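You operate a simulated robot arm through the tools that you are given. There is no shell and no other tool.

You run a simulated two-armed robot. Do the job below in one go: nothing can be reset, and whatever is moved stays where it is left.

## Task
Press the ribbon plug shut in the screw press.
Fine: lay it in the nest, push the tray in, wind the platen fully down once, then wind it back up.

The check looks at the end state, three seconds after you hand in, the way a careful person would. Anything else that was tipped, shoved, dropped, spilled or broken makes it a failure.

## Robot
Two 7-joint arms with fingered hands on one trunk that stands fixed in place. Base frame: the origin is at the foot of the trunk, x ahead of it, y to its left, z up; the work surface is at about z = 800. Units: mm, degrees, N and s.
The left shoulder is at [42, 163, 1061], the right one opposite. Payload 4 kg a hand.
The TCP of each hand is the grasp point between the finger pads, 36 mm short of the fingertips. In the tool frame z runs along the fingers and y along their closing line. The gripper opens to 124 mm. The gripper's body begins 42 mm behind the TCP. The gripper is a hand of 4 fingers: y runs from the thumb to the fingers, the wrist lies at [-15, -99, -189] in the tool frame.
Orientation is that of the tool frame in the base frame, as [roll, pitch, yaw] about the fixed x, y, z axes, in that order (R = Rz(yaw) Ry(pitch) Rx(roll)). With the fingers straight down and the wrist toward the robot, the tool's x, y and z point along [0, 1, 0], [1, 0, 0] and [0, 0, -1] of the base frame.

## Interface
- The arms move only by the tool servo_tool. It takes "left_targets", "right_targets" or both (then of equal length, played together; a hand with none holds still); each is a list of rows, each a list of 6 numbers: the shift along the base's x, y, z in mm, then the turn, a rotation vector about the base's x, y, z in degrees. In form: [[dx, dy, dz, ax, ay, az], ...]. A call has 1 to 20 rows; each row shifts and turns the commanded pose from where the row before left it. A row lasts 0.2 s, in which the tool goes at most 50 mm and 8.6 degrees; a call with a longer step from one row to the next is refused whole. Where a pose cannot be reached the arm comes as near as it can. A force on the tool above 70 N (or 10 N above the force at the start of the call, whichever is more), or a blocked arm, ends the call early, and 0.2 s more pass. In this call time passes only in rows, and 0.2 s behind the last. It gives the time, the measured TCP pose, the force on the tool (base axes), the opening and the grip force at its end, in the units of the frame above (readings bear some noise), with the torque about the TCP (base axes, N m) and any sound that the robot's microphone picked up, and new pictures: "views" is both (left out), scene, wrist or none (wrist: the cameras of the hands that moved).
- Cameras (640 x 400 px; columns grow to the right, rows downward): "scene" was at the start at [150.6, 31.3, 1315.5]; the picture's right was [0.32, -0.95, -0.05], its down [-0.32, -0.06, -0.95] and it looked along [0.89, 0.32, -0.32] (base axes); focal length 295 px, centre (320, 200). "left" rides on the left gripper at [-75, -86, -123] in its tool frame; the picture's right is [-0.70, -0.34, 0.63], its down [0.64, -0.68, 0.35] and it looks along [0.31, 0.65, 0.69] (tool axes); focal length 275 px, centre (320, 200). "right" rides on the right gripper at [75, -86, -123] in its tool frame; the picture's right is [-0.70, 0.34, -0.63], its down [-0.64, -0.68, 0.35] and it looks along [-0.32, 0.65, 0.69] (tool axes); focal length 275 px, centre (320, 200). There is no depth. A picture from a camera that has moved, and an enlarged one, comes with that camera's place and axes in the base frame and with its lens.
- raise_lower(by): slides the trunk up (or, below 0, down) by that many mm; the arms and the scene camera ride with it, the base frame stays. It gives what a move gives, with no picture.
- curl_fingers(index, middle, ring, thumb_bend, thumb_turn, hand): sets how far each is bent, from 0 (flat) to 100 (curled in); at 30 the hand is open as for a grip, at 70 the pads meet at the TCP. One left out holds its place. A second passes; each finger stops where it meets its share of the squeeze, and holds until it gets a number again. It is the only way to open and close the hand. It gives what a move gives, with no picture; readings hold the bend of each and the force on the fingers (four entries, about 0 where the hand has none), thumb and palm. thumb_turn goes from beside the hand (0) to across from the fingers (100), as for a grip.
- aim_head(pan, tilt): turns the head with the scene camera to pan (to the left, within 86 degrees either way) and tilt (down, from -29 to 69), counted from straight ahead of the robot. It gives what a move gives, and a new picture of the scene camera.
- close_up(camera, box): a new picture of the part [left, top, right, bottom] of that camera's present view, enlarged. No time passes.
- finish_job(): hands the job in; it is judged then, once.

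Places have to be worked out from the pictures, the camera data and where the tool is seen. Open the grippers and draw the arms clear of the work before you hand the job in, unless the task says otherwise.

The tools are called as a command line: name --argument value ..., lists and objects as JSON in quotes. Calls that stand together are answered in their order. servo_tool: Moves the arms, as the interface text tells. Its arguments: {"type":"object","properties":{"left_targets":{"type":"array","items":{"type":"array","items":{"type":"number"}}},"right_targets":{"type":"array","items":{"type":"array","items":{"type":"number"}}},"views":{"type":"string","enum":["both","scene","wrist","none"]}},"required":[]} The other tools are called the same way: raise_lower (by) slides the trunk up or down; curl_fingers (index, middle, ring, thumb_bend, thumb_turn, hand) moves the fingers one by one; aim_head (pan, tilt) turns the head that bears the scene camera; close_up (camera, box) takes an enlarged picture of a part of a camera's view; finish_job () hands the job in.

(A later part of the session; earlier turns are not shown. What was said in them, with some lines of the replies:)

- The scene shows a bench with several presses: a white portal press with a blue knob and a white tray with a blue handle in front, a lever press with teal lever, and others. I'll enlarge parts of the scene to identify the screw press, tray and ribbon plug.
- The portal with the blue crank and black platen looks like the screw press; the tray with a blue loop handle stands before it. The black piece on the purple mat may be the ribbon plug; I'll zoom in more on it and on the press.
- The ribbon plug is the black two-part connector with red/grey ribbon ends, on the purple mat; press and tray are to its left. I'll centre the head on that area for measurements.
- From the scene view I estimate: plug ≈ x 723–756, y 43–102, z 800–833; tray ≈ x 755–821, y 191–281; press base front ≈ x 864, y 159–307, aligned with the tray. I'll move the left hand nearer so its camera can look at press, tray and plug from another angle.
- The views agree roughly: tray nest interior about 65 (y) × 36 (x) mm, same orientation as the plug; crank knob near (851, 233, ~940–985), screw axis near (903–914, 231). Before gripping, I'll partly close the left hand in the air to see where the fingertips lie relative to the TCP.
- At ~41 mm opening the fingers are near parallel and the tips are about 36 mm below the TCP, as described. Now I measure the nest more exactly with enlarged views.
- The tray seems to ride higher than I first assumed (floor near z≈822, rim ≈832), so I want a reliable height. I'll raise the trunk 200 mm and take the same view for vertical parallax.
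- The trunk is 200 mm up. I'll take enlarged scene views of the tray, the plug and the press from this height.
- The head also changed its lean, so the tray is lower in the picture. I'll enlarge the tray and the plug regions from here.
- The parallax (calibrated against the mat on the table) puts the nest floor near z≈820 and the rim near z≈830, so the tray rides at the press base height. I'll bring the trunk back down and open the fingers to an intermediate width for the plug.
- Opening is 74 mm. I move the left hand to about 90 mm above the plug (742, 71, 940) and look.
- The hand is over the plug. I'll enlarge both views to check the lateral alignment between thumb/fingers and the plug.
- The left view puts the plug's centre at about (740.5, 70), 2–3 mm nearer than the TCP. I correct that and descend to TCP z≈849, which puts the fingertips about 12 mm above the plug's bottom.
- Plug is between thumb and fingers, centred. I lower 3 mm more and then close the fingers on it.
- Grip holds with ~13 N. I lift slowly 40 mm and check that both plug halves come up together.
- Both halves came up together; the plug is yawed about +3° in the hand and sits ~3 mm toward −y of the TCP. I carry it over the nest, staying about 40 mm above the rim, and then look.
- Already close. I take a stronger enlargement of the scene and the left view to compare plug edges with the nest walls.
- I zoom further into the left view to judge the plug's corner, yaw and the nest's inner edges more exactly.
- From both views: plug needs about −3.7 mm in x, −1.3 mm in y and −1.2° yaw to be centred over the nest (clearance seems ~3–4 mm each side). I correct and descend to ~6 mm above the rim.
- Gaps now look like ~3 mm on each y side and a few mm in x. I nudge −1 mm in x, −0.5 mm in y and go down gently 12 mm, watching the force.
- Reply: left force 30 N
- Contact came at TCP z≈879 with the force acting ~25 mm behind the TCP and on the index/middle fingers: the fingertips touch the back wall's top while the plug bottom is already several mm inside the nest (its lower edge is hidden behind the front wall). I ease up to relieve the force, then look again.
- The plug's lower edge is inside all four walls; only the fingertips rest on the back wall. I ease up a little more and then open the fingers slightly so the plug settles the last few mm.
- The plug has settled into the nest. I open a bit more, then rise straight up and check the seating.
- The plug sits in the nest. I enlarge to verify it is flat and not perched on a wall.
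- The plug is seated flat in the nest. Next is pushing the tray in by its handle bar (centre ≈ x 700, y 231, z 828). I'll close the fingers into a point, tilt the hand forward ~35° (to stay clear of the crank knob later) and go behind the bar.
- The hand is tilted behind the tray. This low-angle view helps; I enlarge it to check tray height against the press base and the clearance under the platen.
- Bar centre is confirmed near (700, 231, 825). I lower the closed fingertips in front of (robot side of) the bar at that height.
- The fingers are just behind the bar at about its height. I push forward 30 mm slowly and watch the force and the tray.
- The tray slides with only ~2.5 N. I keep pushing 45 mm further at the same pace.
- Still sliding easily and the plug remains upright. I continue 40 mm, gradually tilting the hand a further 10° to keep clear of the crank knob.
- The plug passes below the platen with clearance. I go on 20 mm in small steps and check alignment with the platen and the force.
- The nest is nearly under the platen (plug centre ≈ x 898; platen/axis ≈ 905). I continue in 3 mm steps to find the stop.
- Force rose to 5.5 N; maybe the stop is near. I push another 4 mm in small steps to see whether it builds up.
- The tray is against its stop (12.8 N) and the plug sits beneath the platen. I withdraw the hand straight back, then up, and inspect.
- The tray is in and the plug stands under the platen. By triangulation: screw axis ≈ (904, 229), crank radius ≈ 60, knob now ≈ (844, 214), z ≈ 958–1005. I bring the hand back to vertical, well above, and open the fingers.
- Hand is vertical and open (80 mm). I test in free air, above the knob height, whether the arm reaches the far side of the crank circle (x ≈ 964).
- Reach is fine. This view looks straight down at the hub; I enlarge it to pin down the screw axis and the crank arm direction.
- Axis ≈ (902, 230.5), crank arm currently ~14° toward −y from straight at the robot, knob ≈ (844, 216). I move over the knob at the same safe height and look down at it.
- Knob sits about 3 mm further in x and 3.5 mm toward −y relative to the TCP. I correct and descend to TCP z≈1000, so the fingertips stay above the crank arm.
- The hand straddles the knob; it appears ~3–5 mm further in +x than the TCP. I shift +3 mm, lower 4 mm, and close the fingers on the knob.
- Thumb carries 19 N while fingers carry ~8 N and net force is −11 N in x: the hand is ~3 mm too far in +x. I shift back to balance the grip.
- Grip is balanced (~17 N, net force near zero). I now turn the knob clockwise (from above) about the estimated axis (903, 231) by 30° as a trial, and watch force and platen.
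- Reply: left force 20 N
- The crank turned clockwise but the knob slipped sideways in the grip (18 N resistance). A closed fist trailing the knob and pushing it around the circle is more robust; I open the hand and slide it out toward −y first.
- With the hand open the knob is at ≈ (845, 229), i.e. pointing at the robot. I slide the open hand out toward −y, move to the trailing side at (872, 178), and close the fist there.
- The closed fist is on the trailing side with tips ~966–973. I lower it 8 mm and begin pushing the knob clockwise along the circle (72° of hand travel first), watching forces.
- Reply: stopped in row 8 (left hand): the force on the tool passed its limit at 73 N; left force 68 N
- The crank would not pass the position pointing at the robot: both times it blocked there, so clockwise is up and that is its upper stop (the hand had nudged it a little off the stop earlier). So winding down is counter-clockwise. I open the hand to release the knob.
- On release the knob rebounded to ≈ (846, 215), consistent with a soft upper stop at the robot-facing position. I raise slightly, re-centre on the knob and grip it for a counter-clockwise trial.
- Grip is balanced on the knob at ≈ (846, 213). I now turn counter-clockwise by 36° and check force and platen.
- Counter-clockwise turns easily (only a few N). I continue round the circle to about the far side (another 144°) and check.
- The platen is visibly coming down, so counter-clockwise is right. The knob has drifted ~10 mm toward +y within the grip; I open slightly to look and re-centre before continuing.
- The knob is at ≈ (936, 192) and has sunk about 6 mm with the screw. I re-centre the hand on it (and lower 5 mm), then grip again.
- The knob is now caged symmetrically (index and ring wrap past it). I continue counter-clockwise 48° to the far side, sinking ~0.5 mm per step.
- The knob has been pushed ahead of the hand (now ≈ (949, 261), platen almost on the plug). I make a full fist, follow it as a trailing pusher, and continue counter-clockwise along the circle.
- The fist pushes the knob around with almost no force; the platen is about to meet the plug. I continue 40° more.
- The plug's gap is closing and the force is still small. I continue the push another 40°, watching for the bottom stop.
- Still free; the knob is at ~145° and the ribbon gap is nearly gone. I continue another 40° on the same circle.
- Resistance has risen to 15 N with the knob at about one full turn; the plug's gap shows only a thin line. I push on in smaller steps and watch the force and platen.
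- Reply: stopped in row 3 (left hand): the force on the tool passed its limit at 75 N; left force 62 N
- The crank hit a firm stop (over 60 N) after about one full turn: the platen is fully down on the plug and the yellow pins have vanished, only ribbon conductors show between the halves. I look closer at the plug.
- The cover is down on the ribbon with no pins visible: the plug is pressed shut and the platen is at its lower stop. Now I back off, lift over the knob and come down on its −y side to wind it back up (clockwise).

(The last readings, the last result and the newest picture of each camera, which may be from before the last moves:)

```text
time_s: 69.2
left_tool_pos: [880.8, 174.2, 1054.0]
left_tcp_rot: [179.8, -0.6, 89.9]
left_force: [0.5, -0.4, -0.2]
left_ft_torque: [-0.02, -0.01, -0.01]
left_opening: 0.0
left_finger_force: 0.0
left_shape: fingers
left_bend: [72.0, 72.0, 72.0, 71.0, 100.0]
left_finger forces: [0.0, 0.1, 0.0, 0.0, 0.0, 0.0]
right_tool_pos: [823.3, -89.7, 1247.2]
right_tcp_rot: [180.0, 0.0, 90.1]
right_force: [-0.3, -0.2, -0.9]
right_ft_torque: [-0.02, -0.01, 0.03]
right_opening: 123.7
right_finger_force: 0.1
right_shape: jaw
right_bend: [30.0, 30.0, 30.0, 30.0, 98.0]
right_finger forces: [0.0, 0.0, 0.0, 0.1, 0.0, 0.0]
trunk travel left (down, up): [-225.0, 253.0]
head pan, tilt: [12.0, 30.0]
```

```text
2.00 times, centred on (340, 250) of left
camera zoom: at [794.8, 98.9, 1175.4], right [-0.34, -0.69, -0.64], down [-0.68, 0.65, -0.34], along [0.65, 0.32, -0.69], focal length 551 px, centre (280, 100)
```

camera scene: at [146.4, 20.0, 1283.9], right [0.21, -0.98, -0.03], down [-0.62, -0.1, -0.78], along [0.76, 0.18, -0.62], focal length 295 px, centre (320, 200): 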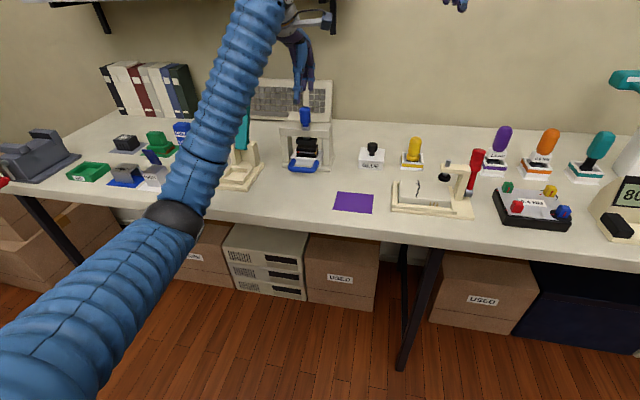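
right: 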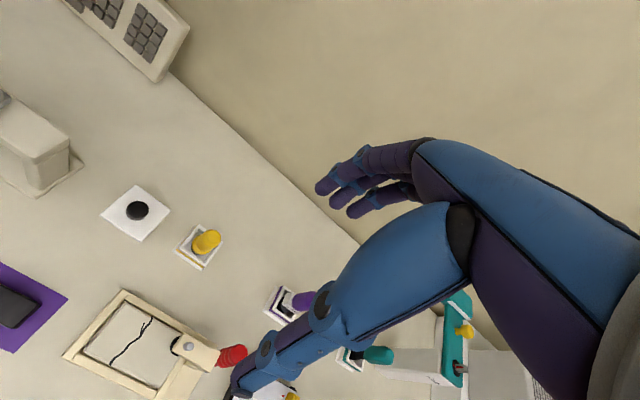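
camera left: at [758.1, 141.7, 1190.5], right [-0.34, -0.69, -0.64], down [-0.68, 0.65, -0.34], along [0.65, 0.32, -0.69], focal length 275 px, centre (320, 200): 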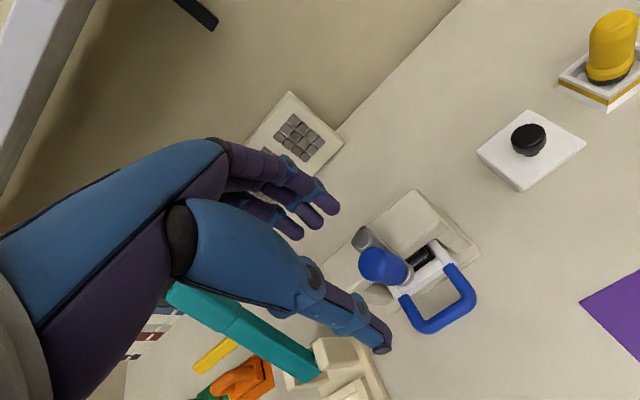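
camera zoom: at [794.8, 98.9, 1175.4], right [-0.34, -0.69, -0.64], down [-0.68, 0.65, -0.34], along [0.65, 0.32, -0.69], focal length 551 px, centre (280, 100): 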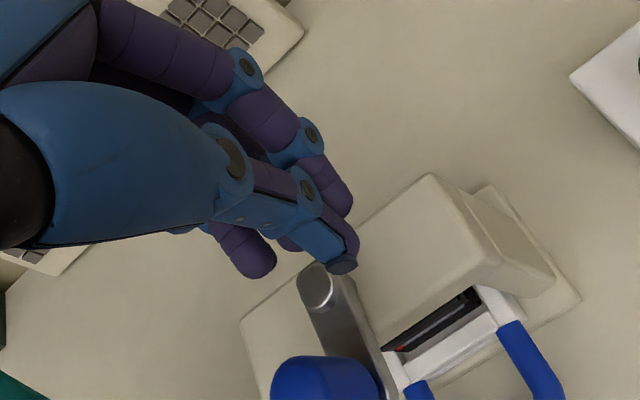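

The knob stands at the robot-facing side and the fist is clear on its −y side. I descend to working height and push clockwise, first 55° of hand travel.

servo_tool --left_targets '[[0, 0, -30, 0, 0, 0], [0, 2, -33, 0, 0, 0], [-7.5, 4.6, 0, 0, 0, 0], [-7.2, 4.8, 0, 0, 0, 0], [-6.3, 5.8, 0, 0, 0, 0], [-5.4, 6.7, 0, 0, 0, 0], [-4.2, 7.6, 0, 0, 0, 0], [-3.1, 8.0, 0, 0, 0, 0]]' --views "none"

close_up --camera "scene" --box '[265, 80, 355, 160]'

close_up --camera "left" --box '[220, 150, 460, 350]'

```text
time_s: 71.0
left_tool_pos: [847.6, 212.6, 991.6]
left_tcp_rot: [179.7, -0.6, 89.9]
left_force: [0.8, -2.0, -1.0]
left_ft_torque: [-0.06, 0.02, -0.01]
left_opening: 0.0
left_finger_force: 0.6
left_shape: fingers
left_bend: [72.0, 72.0, 72.0, 71.0, 100.0]
left_finger forces: [0.0, 0.0, 1.2, 0.0, 0.0, 0.1]
right_tool_pos: [825.0, -90.1, 1247.0]
right_tcp_rot: [-179.9, -0.1, 89.9]
right_force: [-0.2, -0.4, 1.3]
right_ft_torque: [0.0, 0.03, 0.01]
right_opening: 123.9
right_finger_force: 0.1
right_shape: jaw
right_bend: [30.0, 30.0, 30.0, 30.0, 98.0]
right_finger forces: [0.0, 0.1, 0.0, 0.1, 0.0, 0.1]
trunk travel left (down, up): [-225.0, 253.0]
head pan, tilt: [12.0, 30.0]
```

```text
5.00 times, centred on (310, 120) of scene
camera zoom: at [146.0, 20.1, 1283.9], right [0.21, -0.98, -0.03], down [-0.62, -0.1, -0.78], along [0.76, 0.18, -0.62], focal length 1476 px, centre (370, 600)
```

zoom: 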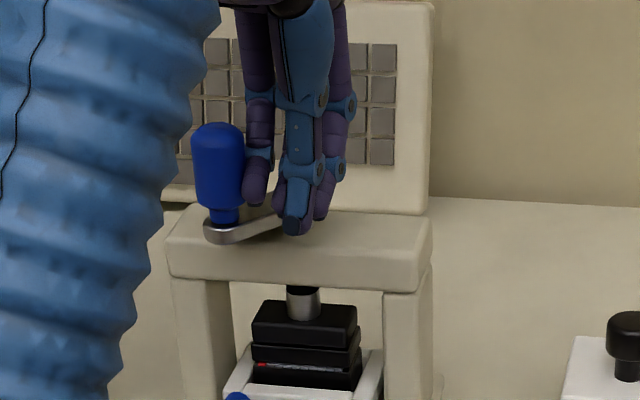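

```text
2.00 times, centred on (340, 250) of left
camera zoom: at [761.8, 137.9, 1112.2], right [-0.34, -0.69, -0.64], down [-0.68, 0.65, -0.34], along [0.65, 0.32, -0.69], focal length 551 px, centre (280, 100)
```

zoom: 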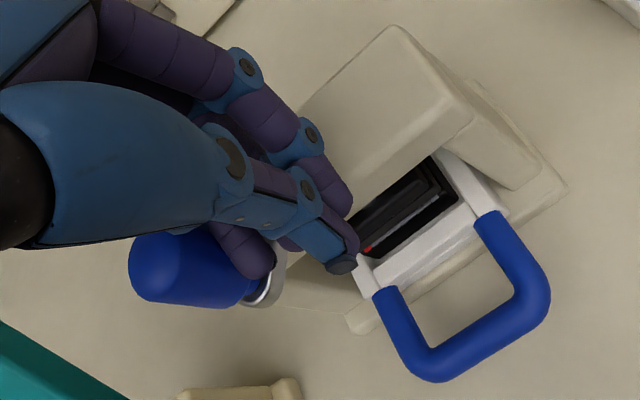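

The ring-finger side pushes the knob clockwise with ~2 N. I continue along the circle.

servo_tool --left_targets '[[-1.7, 8.5, 0, 0, 0, 0], [-0.4, 8.6, 0, 0, 0, 0], [1.0, 8.6, 0, 0, 0, 0], [2.3, 8.3, 0, 0, 0, 0], [3.6, 7.9, 0, 0, 0, 0], [4.8, 7.2, 0, 0, 0, 0], [5.8, 6.3, 0, 0, 0, 0], [6.7, 5.4, 0, 0, 0, 0]]' --views "none"

close_up --camera "scene" --box '[265, 80, 355, 160]'

close_up --camera "left" --box '[220, 150, 460, 350]'

```text
time_s: 72.8
left_tool_pos: [869.2, 273.3, 989.8]
left_tcp_rot: [179.8, -0.6, 89.7]
left_force: [-0.7, 1.5, 0.0]
left_ft_torque: [0.0, -0.04, 0.05]
left_opening: 0.1
left_finger_force: 0.4
left_shape: fingers
left_bend: [72.0, 72.0, 72.0, 71.0, 100.0]
left_finger forces: [0.0, 1.4, 0.1, 0.0, 0.0, 0.0]
right_tool_pos: [825.8, -91.5, 1246.1]
right_tcp_rot: [-179.9, 0.0, 90.0]
right_force: [-1.2, 0.5, -0.2]
right_ft_torque: [-0.02, -0.01, -0.01]
right_opening: 123.8
right_finger_force: 0.1
right_shape: jaw
right_bend: [30.0, 30.0, 30.0, 30.0, 98.0]
right_finger forces: [0.0, 0.0, 0.0, 0.0, 0.1, 0.0]
trunk travel left (down, up): [-225.0, 253.0]
head pan, tilt: [12.0, 30.0]
```

```text
5.00 times, centred on (310, 120) of scene
camera zoom: at [146.1, 20.3, 1283.9], right [0.21, -0.98, -0.03], down [-0.62, -0.1, -0.78], along [0.76, 0.18, -0.62], focal length 1476 px, centre (370, 600)
```

zoom: 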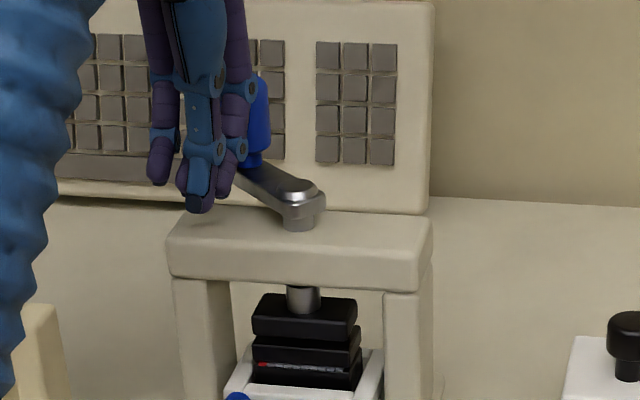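

```text
2.00 times, centred on (340, 250) of left
camera zoom: at [783.7, 197.8, 1111.1], right [-0.34, -0.69, -0.64], down [-0.68, 0.65, -0.34], along [0.65, 0.32, -0.69], focal length 551 px, centre (280, 100)
```

zoom: 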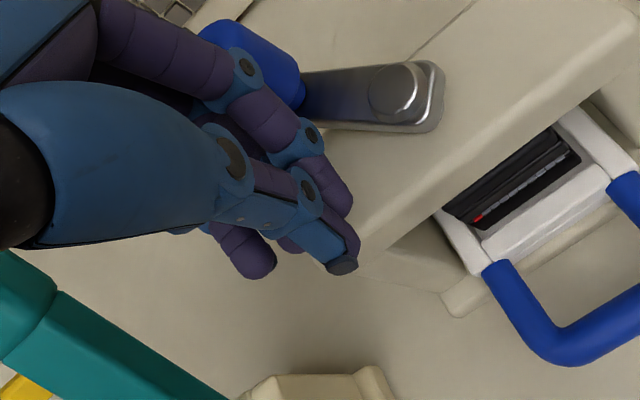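

Platen is rising and the plug stays in the nest, shut. I continue clockwise.

servo_tool --left_targets '[[7.6, 4.2, 0, 0, 0, 0], [8.0, 3.1, 0, 0, 0, 0], [8.5, 1.7, 0, 0, 0, 0], [8.6, 0.4, 0, 0, 0, 0], [8.6, -1.0, 0, 0, 0, 0], [8.3, -2.3, 0, 0, 0, 0], [7.9, -3.6, 0, 0, 0, 0], [7.2, -4.8, 0, 0, 0, 0]]' --views "none"

close_up --camera "scene" --box '[265, 80, 355, 160]'

close_up --camera "left" --box '[220, 150, 460, 350]'

```text
time_s: 74.6
left_tool_pos: [934.1, 270.1, 991.3]
left_tcp_rot: [179.8, -0.6, 89.8]
left_force: [-0.2, 1.1, 0.0]
left_ft_torque: [0.02, -0.03, 0.04]
left_opening: 0.1
left_finger_force: 0.2
left_shape: fingers
left_bend: [72.0, 72.0, 72.0, 71.0, 100.0]
left_finger forces: [1.1, 0.0, 0.0, 0.1, 0.0, 0.0]
right_tool_pos: [826.3, -90.7, 1247.1]
right_tcp_rot: [-179.9, 0.0, 89.9]
right_force: [-0.2, -0.2, -0.4]
right_ft_torque: [0.01, 0.0, -0.01]
right_opening: 123.5
right_finger_force: 0.1
right_shape: jaw
right_bend: [30.0, 30.0, 30.0, 30.0, 98.0]
right_finger forces: [0.0, 0.0, 0.0, 0.0, 0.1, 0.1]
trunk travel left (down, up): [-225.0, 253.0]
head pan, tilt: [12.0, 30.0]
```

```text
5.00 times, centred on (310, 120) of scene
camera zoom: at [146.2, 20.0, 1283.9], right [0.21, -0.98, -0.03], down [-0.62, -0.1, -0.78], along [0.76, 0.18, -0.62], focal length 1476 px, centre (370, 600)
```

zoom: 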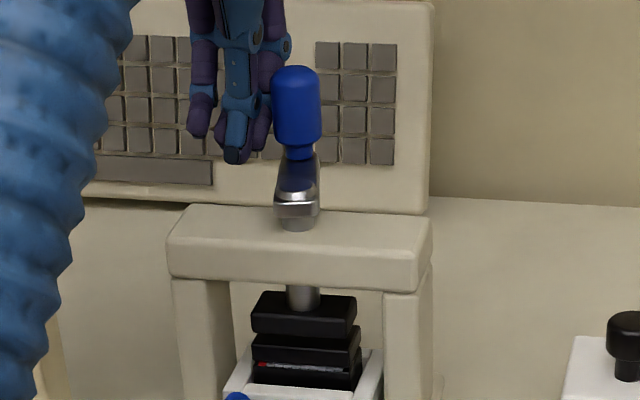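

```text
2.00 times, centred on (340, 250) of left
camera zoom: at [848.3, 194.9, 1112.3], right [-0.34, -0.69, -0.64], down [-0.68, 0.65, -0.34], along [0.65, 0.32, -0.69], focal length 551 px, centre (280, 100)
```

zoom: 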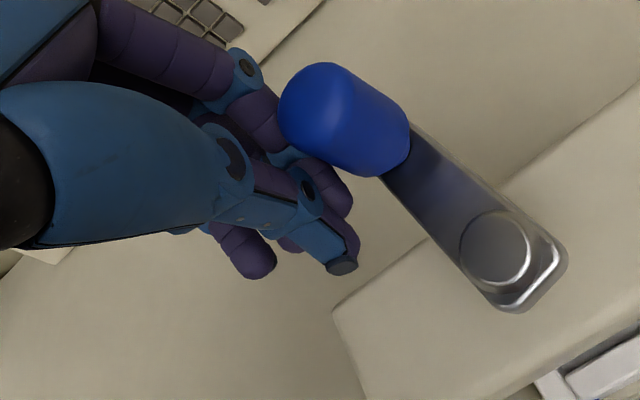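

The knob is at the far side and platen is clear of the plug. I continue clockwise with the next 72°.

servo_tool --left_targets '[[6.3, -5.8, 0, 0, 0, 0], [5.4, -6.7, 0, 0, 0, 0], [4.2, -7.6, 0, 0, 0, 0], [3.1, -8.0, 0, 0, 0, 0], [1.7, -8.5, 0, 0, 0, 0], [0.4, -8.6, 0, 0, 0, 0], [-1.0, -8.6, 0, 0, 0, 0], [-2.3, -8.3, 0, 0, 0, 0]]' --views "none"

close_up --camera "scene" --box '[265, 80, 355, 160]'

close_up --camera "left" --box '[220, 150, 460, 350]'

```text
time_s: 76.4
left_tool_pos: [951.9, 209.3, 991.8]
left_tcp_rot: [179.8, -0.7, 89.7]
left_force: [0.3, 0.2, -0.1]
left_ft_torque: [-0.01, 0.0, 0.0]
left_opening: 0.0
left_finger_force: 0.0
left_shape: fingers
left_bend: [72.0, 72.0, 72.0, 71.0, 100.0]
left_finger forces: [0.0, 0.0, 0.0, 0.0, 0.4, 0.0]
right_tool_pos: [825.9, -90.9, 1246.4]
right_tcp_rot: [-179.9, 0.0, 89.9]
right_force: [0.6, 0.3, 0.7]
right_ft_torque: [-0.03, -0.01, 0.05]
right_opening: 123.3
right_finger_force: 0.0
right_shape: jaw
right_bend: [30.0, 30.0, 30.0, 30.0, 98.0]
right_finger forces: [0.0, 0.1, 0.0, 0.0, 0.0, 0.0]
trunk travel left (down, up): [-225.0, 253.0]
head pan, tilt: [12.0, 30.0]
```

```text
5.00 times, centred on (310, 120) of scene
camera zoom: at [146.2, 19.9, 1283.9], right [0.21, -0.98, -0.03], down [-0.62, -0.1, -0.78], along [0.76, 0.18, -0.62], focal length 1476 px, centre (370, 600)
```

zoom: 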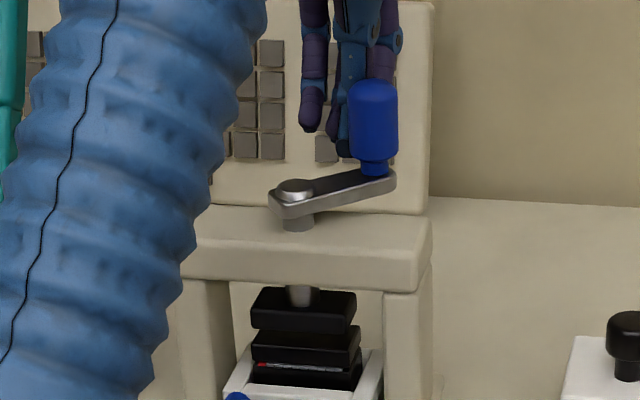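

```text
2.00 times, centred on (340, 250) of left
camera zoom: at [866.8, 133.4, 1111.9], right [-0.34, -0.69, -0.64], down [-0.68, 0.65, -0.34], along [0.65, 0.32, -0.69], focal length 551 px, centre (280, 100)
```

zoom: 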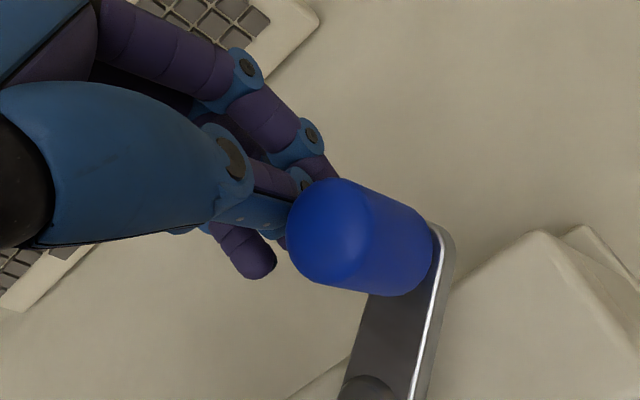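

The platen keeps rising well clear of the shut plug. I continue with the thumb side pushing the knob back toward the robot.

servo_tool --left_targets '[[-3.6, -7.9, 0, 0, 0, 0], [-4.8, -7.2, 0, 0, 0, 0], [-5.8, -6.3, 0, 0, 0, 0], [-6.7, -5.4, 0, 0, 0, 0], [-7.6, -4.2, 0, 0, 0, 0], [-8.0, -3.1, 0, 0, 0, 0], [-8.5, -1.7, 0, 0, 0, 0]]' --views "none"

close_up --camera "scene" --box '[265, 80, 355, 160]'

close_up --camera "left" --box '[220, 150, 460, 350]'

```text
time_s: 78.0
left_tool_pos: [907.7, 173.4, 992.2]
left_tcp_rot: [179.9, -0.6, 89.8]
left_force: [0.8, -0.4, -0.5]
left_ft_torque: [0.02, -0.04, 0.0]
left_opening: 0.0
left_finger_force: 0.1
left_shape: fingers
left_bend: [72.0, 72.0, 72.0, 71.0, 100.0]
left_finger forces: [0.0, 0.0, 0.0, 0.1, 0.0, 0.1]
right_tool_pos: [824.3, -90.5, 1246.4]
right_tcp_rot: [-179.9, 0.0, 90.0]
right_force: [-0.2, 0.8, -0.1]
right_ft_torque: [-0.05, 0.04, 0.02]
right_opening: 123.7
right_finger_force: 0.1
right_shape: jaw
right_bend: [30.0, 30.0, 30.0, 30.0, 98.0]
right_finger forces: [0.1, 0.0, 0.0, 0.0, 0.0, 0.1]
trunk travel left (down, up): [-225.0, 253.0]
head pan, tilt: [12.0, 30.0]
```

```text
5.00 times, centred on (310, 120) of scene
camera zoom: at [146.2, 20.0, 1283.9], right [0.21, -0.98, -0.03], down [-0.62, -0.1, -0.78], along [0.76, 0.18, -0.62], focal length 1476 px, centre (370, 600)
```

zoom: 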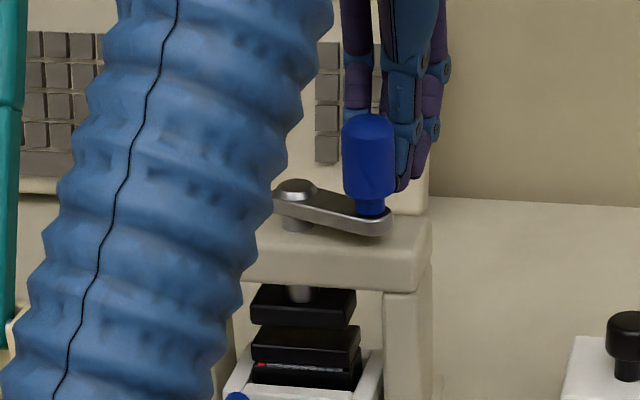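

```text
2.00 times, centred on (340, 250) of left
camera zoom: at [821.6, 97.8, 1112.3], right [-0.34, -0.69, -0.64], down [-0.68, 0.65, -0.34], along [0.65, 0.32, -0.69], focal length 551 px, centre (280, 100)
```

zoom: 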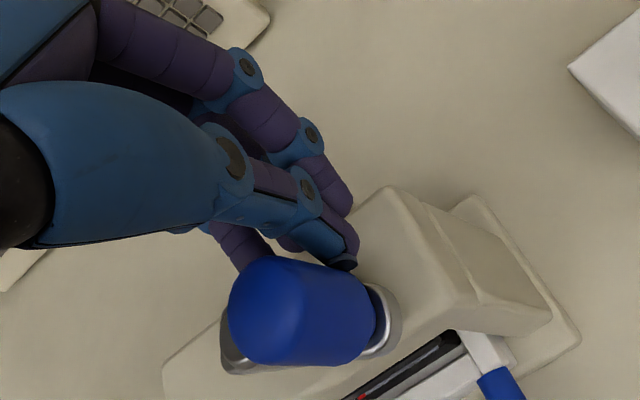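

Knob is at ~240°, platen nearly up. I continue in steps toward the upper stop.

servo_tool --left_targets '[[-8.6, -0.4, 0, 0, 0, 0], [-8.6, 1.0, 0, 0, 0, 0], [-8.3, 2.3, 0, 0, 0, 0], [-7.9, 3.6, 0, 0, 0, 0], [-7.2, 4.8, 0, 0, 0, 0]]' --views "none"

close_up --camera "scene" --box '[265, 80, 355, 160]'

close_up --camera "left" --box '[220, 150, 460, 350]'

```text
time_s: 79.2
left_tool_pos: [867.6, 184.3, 993.2]
left_tcp_rot: [179.8, -0.6, 90.0]
left_force: [1.7, -0.5, 0.3]
left_ft_torque: [0.01, -0.04, -0.03]
left_opening: 0.0
left_finger_force: 1.3
left_shape: fingers
left_bend: [72.0, 72.0, 72.0, 71.0, 100.0]
left_finger forces: [0.0, 0.1, 2.3, 0.1, 0.1, 0.0]
right_tool_pos: [824.0, -90.8, 1245.8]
right_tcp_rot: [-179.9, -0.1, 89.9]
right_force: [0.3, 0.1, -0.1]
right_ft_torque: [0.0, -0.01, -0.02]
right_opening: 123.7
right_finger_force: 0.0
right_shape: jaw
right_bend: [30.0, 30.0, 30.0, 30.0, 98.0]
right_finger forces: [0.0, 0.0, 0.0, 0.1, 0.0, 0.1]
trunk travel left (down, up): [-225.0, 253.0]
head pan, tilt: [12.0, 30.0]
```

```text
5.00 times, centred on (310, 120) of scene
camera zoom: at [146.1, 20.1, 1283.9], right [0.21, -0.98, -0.03], down [-0.62, -0.1, -0.78], along [0.76, 0.18, -0.62], focal length 1476 px, centre (370, 600)
```

zoom: 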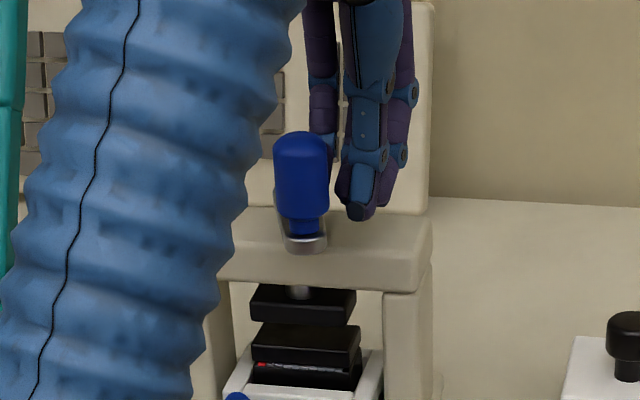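

```text
2.00 times, centred on (340, 250) of left
camera zoom: at [781.3, 108.3, 1113.3], right [-0.34, -0.69, -0.64], down [-0.68, 0.65, -0.34], along [0.65, 0.32, -0.69], focal length 551 px, centre (280, 100)
```

zoom: 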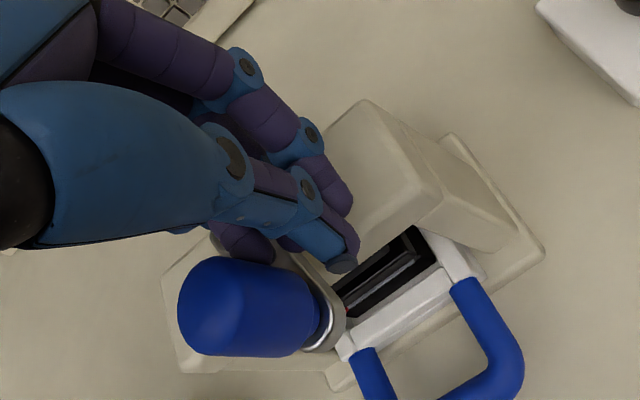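

The knob is ~15–18° before the upper stop. I push on in small steps until resistance shows.

servo_tool --left_targets '[[-3.2, 2.9, 0, 0, 0, 0], [-3.1, 2.9, 0, 0, 0, 0], [-2.7, 3.3, 0, 0, 0, 0], [-2.7, 3.4, 0, 0, 0, 0]]' --views "none"

close_up --camera "scene" --box '[265, 80, 355, 160]'

close_up --camera "left" --box '[220, 150, 460, 350]'

```text
time_s: 80.2
left_tool_pos: [856.4, 195.6, 993.0]
left_tcp_rot: [179.8, -0.6, 89.8]
left_force: [8.2, -6.4, 4.9]
left_ft_torque: [-0.03, -0.26, -0.27]
left_opening: 0.0
left_finger_force: 5.5
left_shape: fingers
left_bend: [72.0, 72.0, 67.0, 71.0, 100.0]
left_finger forces: [0.0, 0.0, 11.2, 0.1, 0.1, 0.0]
right_tool_pos: [825.6, -90.4, 1246.8]
right_tcp_rot: [-179.9, 0.0, 89.9]
right_force: [0.9, 0.0, 0.3]
right_ft_torque: [-0.03, 0.0, 0.02]
right_opening: 124.0
right_finger_force: 0.0
right_shape: jaw
right_bend: [30.0, 30.0, 30.0, 30.0, 98.0]
right_finger forces: [0.0, 0.1, 0.0, 0.0, 0.0, 0.0]
trunk travel left (down, up): [-225.0, 253.0]
head pan, tilt: [12.0, 30.0]
```

```text
5.00 times, centred on (310, 120) of scene
camera zoom: at [146.5, 19.5, 1284.0], right [0.21, -0.98, -0.03], down [-0.62, -0.1, -0.78], along [0.76, 0.18, -0.62], focal length 1476 px, centre (370, 600)
```

zoom: 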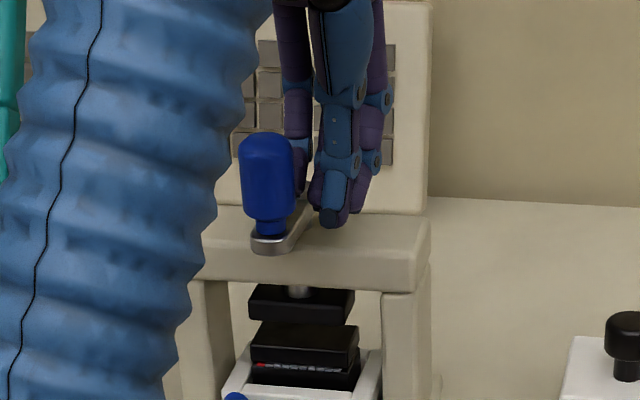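

```text
2.00 times, centred on (340, 250) of left
camera zoom: at [770.3, 119.7, 1113.4], right [-0.34, -0.69, -0.64], down [-0.68, 0.65, -0.34], along [0.65, 0.32, -0.69], focal length 551 px, centre (280, 100)
```

zoom: 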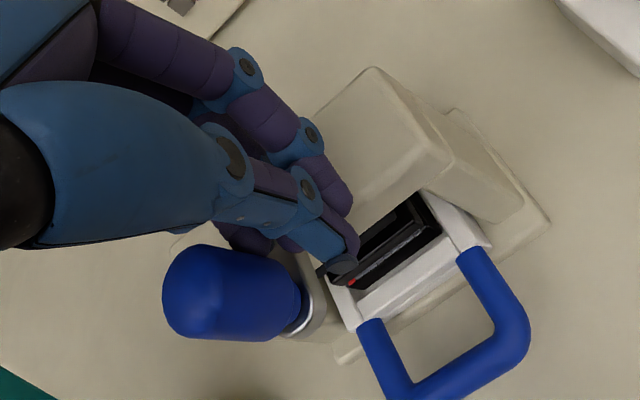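

The knob is back at its robot-facing upper stop (resistance ~10 N). I back the fist off gently to avoid a rebound, then lift clear.

servo_tool --left_targets '[[1, -1.2, 0, 0, 0, 0], [1, -1.2, 0, 0, 0, 0], [1, -1.2, 0, 0, 0, 0], [2, -2, 0, 0, 0, 0], [4, -8, 0, 0, 0, 0], [4, -12, 10, 0, 0, 0], [0, 0, 30, 0, 0, 0], [0, 0, 40, 0, 0, 0], [0, 0, 40, 0, 0, 0]]' --views "none"

close_up --camera "scene" --box '[265, 80, 355, 160]'

close_up --camera "scene" --box '[294, 134, 330, 162]'

```text
time_s: 82.2
left_tool_pos: [867.5, 170.5, 1114.7]
left_tcp_rot: [179.8, -0.6, 89.8]
left_force: [0.0, -0.5, 0.3]
left_ft_torque: [-0.01, 0.0, 0.0]
left_opening: 0.0
left_finger_force: 0.1
left_shape: fingers
left_bend: [72.0, 72.0, 72.0, 71.0, 100.0]
left_finger forces: [0.1, 0.0, 0.1, 0.1, 0.0, 0.1]
right_tool_pos: [824.3, -89.9, 1247.6]
right_tcp_rot: [-179.9, 0.0, 89.9]
right_force: [0.7, 0.1, 0.2]
right_ft_torque: [0.0, -0.02, 0.01]
right_opening: 123.8
right_finger_force: 0.0
right_shape: jaw
right_bend: [30.0, 30.0, 30.0, 30.0, 98.0]
right_finger forces: [0.0, 0.0, 0.1, 0.0, 0.0, 0.1]
trunk travel left (down, up): [-225.0, 253.0]
head pan, tilt: [12.0, 30.0]
```

```text
5.00 times, centred on (310, 120) of scene
camera zoom: at [145.0, 20.5, 1284.3], right [0.21, -0.98, -0.03], down [-0.62, -0.1, -0.78], along [0.76, 0.18, -0.62], focal length 1476 px, centre (370, 600)
```

zoom: 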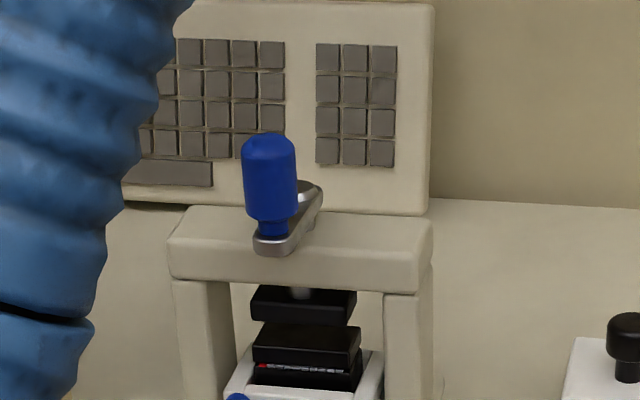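

```text
14.29 times, centred on (312, 148) of scene
camera zoom: at [145.0, 20.5, 1284.3], right [0.21, -0.98, -0.03], down [-0.62, -0.1, -0.78], along [0.76, 0.18, -0.62], focal length 4218 px, centre (434, 943)
```

zoom: 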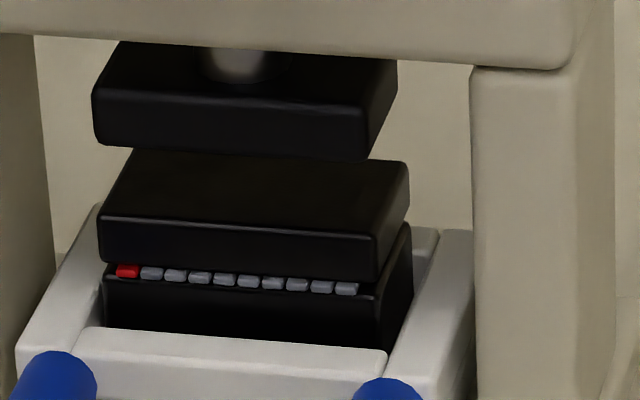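

The knob is back where it started and the platen is up, off the plug; the plug's halves are together with only ribbon ends visible. I'll pull the hand back to the earlier viewing pose to inspect the plug from a low angle.

servo_tool --left_targets '[[-40, 15, 0, 0, 0, 0], [-41, 15, -5, 0, 0, 0], [-41, 16, -10, 0, 0, 0], [-41, 16, -10, 0, 0, 0], [0, 0, -10, 0, -7.5, 0], [0, 0, -15, 0, -7.5, 0], [0, 0, -20, 0, -7.5, 0], [0, 0, -25, 0, -7.5, 0], [0, 0, -25, 0, -7.5, 0], [0, 0, -25, 0, -7.5, 0], [0, 0, 0, 0, 0, 0]]' --views "both"

close_up --camera "left" --box '[370, 200, 480, 320]'

close_up --camera "scene" --box '[270, 95, 350, 175]'

```text
time_s: 84.6
left_tool_pos: [705.5, 232.4, 967.7]
left_tcp_rot: [134.7, -0.6, 90.2]
left_force: [0.9, -0.7, 0.7]
left_ft_torque: [0.03, 0.04, -0.01]
left_opening: 0.3
left_finger_force: 0.0
left_shape: fingers
left_bend: [72.0, 72.0, 72.0, 71.0, 100.0]
left_finger forces: [0.0, 0.0, 0.0, 0.0, 0.1, 0.0]
right_tool_pos: [825.2, -91.3, 1246.0]
right_tcp_rot: [-180.0, 0.1, 89.9]
right_force: [0.3, 0.0, 0.9]
right_ft_torque: [-0.01, -0.06, 0.02]
right_opening: 123.7
right_finger_force: 0.1
right_shape: jaw
right_bend: [30.0, 30.0, 30.0, 30.0, 98.0]
right_finger forces: [0.0, 0.0, 0.1, 0.0, 0.0, 0.0]
trunk travel left (down, up): [-225.0, 253.0]
head pan, tilt: [12.0, 30.0]
camera scene: at [145.9, 19.9, 1284.1], right [0.21, -0.98, -0.03], down [-0.62, -0.1, -0.78], along [0.76, 0.18, -0.62], focal length 295 px, centre (320, 200)
camera left: at [558.9, 157.0, 990.8], right [0.22, -0.69, -0.69], down [-0.24, 0.65, -0.72], along [0.95, 0.32, -0.02], focal length 275 px, centre (320, 200)
```

scene: 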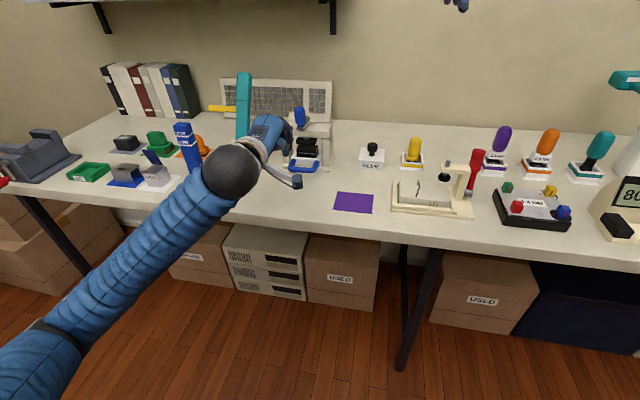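
left: 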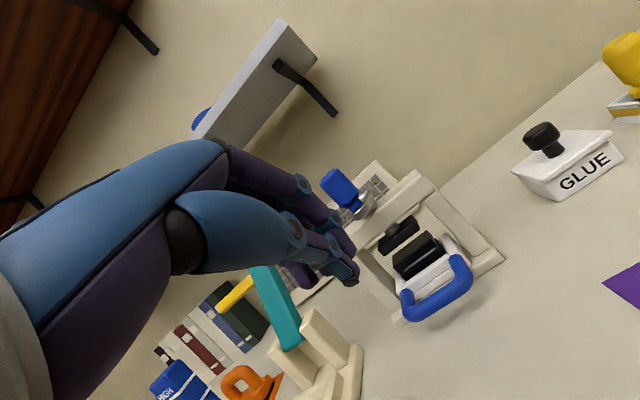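

```text
3.33 times, centred on (425, 260) of left
camera zoom: at [558.9, 157.0, 990.8], right [0.22, -0.69, -0.69], down [-0.24, 0.65, -0.72], along [0.95, 0.32, -0.02], focal length 918 px, centre (-30, 0)
```

zoom: 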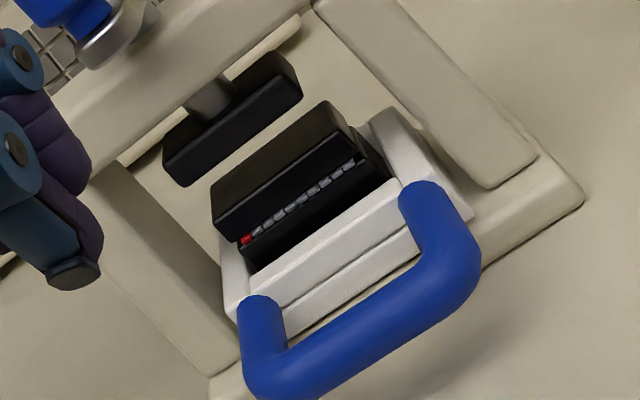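

```text
5.00 times, centred on (310, 135) of scene
camera zoom: at [145.9, 19.9, 1284.1], right [0.21, -0.98, -0.03], down [-0.62, -0.1, -0.78], along [0.76, 0.18, -0.62], focal length 1476 px, centre (370, 525)
```

zoom: 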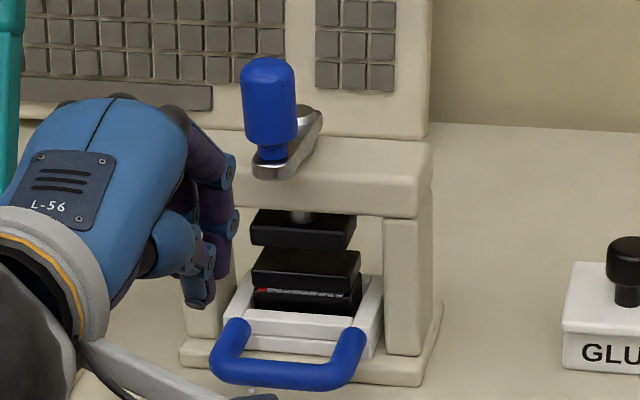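

Compared with before, the yellow pins are gone and the halves hold the ribbon tightly. I zoom in on the side gap to be sure it's fully closed.

close_up --camera "left" --box '[390, 225, 440, 275]'

close_up --camera "scene" --box '[294, 140, 326, 164]'

```text
8.00 times, centred on (415, 250) of left
camera zoom: at [558.9, 157.0, 990.8], right [0.22, -0.69, -0.69], down [-0.24, 0.65, -0.72], along [0.95, 0.32, -0.02], focal length 2202 px, centre (-440, -200)
```

zoom: 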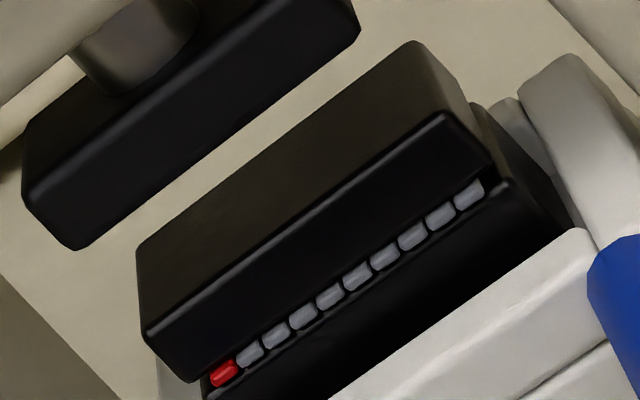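

```text
16.00 times, centred on (310, 152) of scene
camera zoom: at [145.9, 19.9, 1284.1], right [0.21, -0.98, -0.03], down [-0.62, -0.1, -0.78], along [0.76, 0.18, -0.62], focal length 4724 px, centre (480, 968)
```

zoom: 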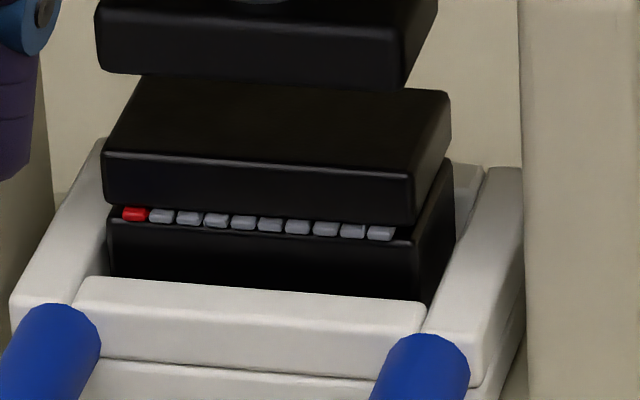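

The cover's sides meet the base with no gap: the plug is shut. I now raise the hand away, return it to vertical, and open the gripper clear of the work.

servo_tool --left_targets '[[-10, 0, 40, 0, 0, 0], [-15, 5, 45, 0, 0, 0], [-15, 10, 45, 0, 7.5, 0], [-15, 15, 40, 0, 7.5, 0], [-15, 20, 30, 0, 7.5, 0], [-15, 25, 10, 0, 7.5, 0], [0, 25, 0, 0, 7.5, 0], [0, 25, 0, 0, 7.5, 0], [0, 0, 0, 0, 0, 0]]' --views "none"

curl_fingers --hand "left" --index 30 --middle 30 --ring 30 --thumb_bend 30

aim_head --pan 12 --tilt 25

```text
time_s: 86.6
left_tool_pos: [620.7, 360.0, 1175.2]
left_tcp_rot: [179.9, -0.6, 89.8]
left_force: [0.1, -0.9, 0.2]
left_ft_torque: [-0.02, 0.03, -0.01]
left_opening: 0.0
left_finger_force: 0.0
left_shape: fingers
left_bend: [72.0, 72.0, 72.0, 71.0, 100.0]
left_finger forces: [0.0, 0.1, 0.0, 0.0, 0.1, 0.0]
right_tool_pos: [825.9, -91.7, 1245.0]
right_tcp_rot: [-179.9, 0.1, 89.9]
right_force: [-0.3, 0.1, 1.0]
right_ft_torque: [0.02, 0.01, 0.01]
right_opening: 123.6
right_finger_force: 0.2
right_shape: jaw
right_bend: [30.0, 30.0, 30.0, 30.0, 98.0]
right_finger forces: [0.0, 0.0, 0.1, 0.0, 0.0, 0.0]
trunk travel left (down, up): [-225.0, 253.0]
head pan, tilt: [12.0, 30.0]
```

```text
time_s: 87.6
left_tool_pos: [620.2, 357.9, 1175.0]
left_tcp_rot: [179.7, -0.5, 89.8]
left_force: [0.9, -0.1, 0.1]
left_ft_torque: [-0.04, -0.02, 0.0]
left_opening: 122.8
left_finger_force: 0.1
left_shape: fingers
left_bend: [30.0, 30.0, 30.0, 30.0, 98.0]
left_finger forces: [0.1, 0.1, 0.1, 0.1, 0.1, 0.0]
right_tool_pos: [825.2, -90.8, 1244.8]
right_tcp_rot: [-179.9, 0.1, 89.9]
right_force: [0.0, 0.1, -0.1]
right_ft_torque: [0.02, 0.0, -0.04]
right_opening: 123.7
right_finger_force: 0.1
right_shape: jaw
right_bend: [30.0, 30.0, 30.0, 30.0, 98.0]
right_finger forces: [0.1, 0.0, 0.1, 0.0, 0.1, 0.0]
trunk travel left (down, up): [-225.0, 253.0]
head pan, tilt: [12.0, 30.0]
```

```text
time_s: 88.3
left_tool_pos: [620.0, 359.7, 1175.8]
left_tcp_rot: [179.8, -0.6, 89.7]
left_force: [0.3, -0.4, -0.1]
left_ft_torque: [-0.02, -0.01, -0.03]
left_opening: 123.0
left_finger_force: 0.1
left_shape: fingers
left_bend: [30.0, 30.0, 30.0, 30.0, 98.0]
left_finger forces: [0.1, 0.1, 0.0, 0.1, 0.1, 0.1]
right_tool_pos: [826.1, -91.8, 1246.1]
right_tcp_rot: [-180.0, 0.0, 90.0]
right_force: [-1.3, 0.9, 0.3]
right_ft_torque: [-0.01, -0.02, -0.01]
right_opening: 124.0
right_finger_force: 0.1
right_shape: jaw
right_bend: [30.0, 30.0, 30.0, 30.0, 98.0]
right_finger forces: [0.0, 0.1, 0.1, 0.1, 0.0, 0.0]
trunk travel left (down, up): [-225.0, 253.0]
head pan, tilt: [12.0, 25.0]
camera scene: at [148.9, 20.5, 1291.5], right [0.21, -0.98, -0.03], down [-0.55, -0.09, -0.83], along [0.81, 0.19, -0.55], focal length 295 px, centre (320, 200)
```

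scene: 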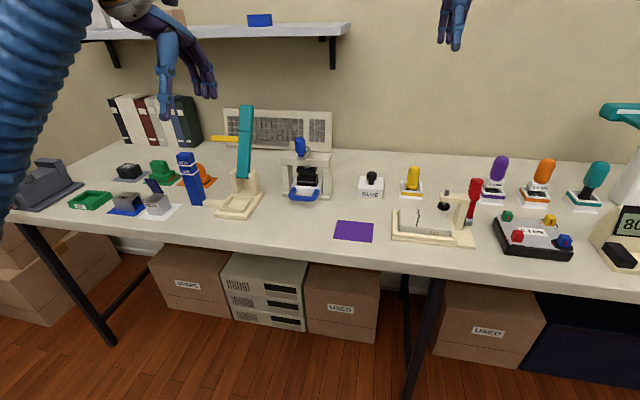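

Everything else on the bench looks undisturbed. One last enlarged look at the press before handing in.

close_up --camera "scene" --box '[270, 125, 345, 210]'

close_up --camera "scene" --box '[60, 100, 280, 230]'

```text
4.71 times, centred on (308, 168) of scene
camera zoom: at [148.9, 20.5, 1291.5], right [0.21, -0.98, -0.03], down [-0.55, -0.09, -0.83], along [0.81, 0.19, -0.55], focal length 1389 px, centre (379, 353)
```

zoom: 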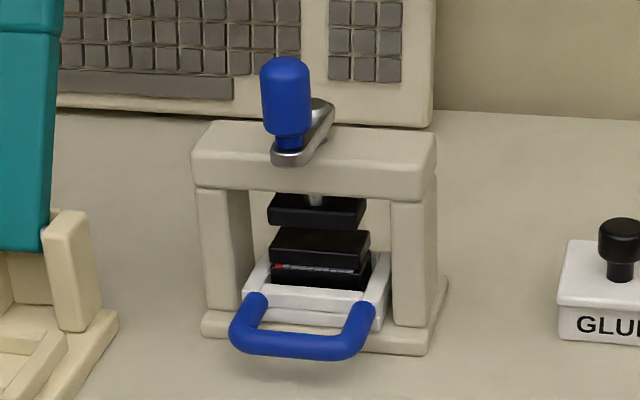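

```text
2.91 times, centred on (170, 165) of scene
camera zoom: at [148.9, 20.5, 1291.5], right [0.21, -0.98, -0.03], down [-0.55, -0.09, -0.83], along [0.81, 0.19, -0.55], focal length 859 px, centre (756, 302)
```

zoom: 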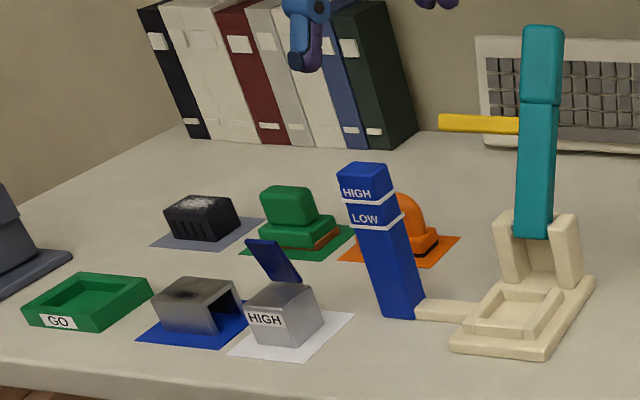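

The tray is in, the plug sits in the nest pressed shut, and the platen is back up at its top stop. Both hands are open and clear and nothing else was moved, so I hand in.

finish_job

```text
The job is handed in.
```

The ribbon plug is pressed shut. It sits in the nest with the tray pushed in to its stop, and the platen is back up at its top stop.

- **Down stroke:** The platen went fully down once, about one turn of the crank to a firm stop. At first I turned the crank the wrong way and pushed it hard against its top stop, at about 70 N, before finding that counter-clockwise winds it down.
- **Plug:** After the press came up, a close look showed no gap between the two halves and no yellow pins. Only the ribbon ends show. I judged this by eye; there was no click or other sound to confirm it.
- **Crank bump:** Early on, a hand brush turned the crank about 15° off its top stop. It is back where it started.
- **Rest of the bench:** Nothing else looks moved. Both hands are open; the left is drawn back from the work, and the right never left its starting place.
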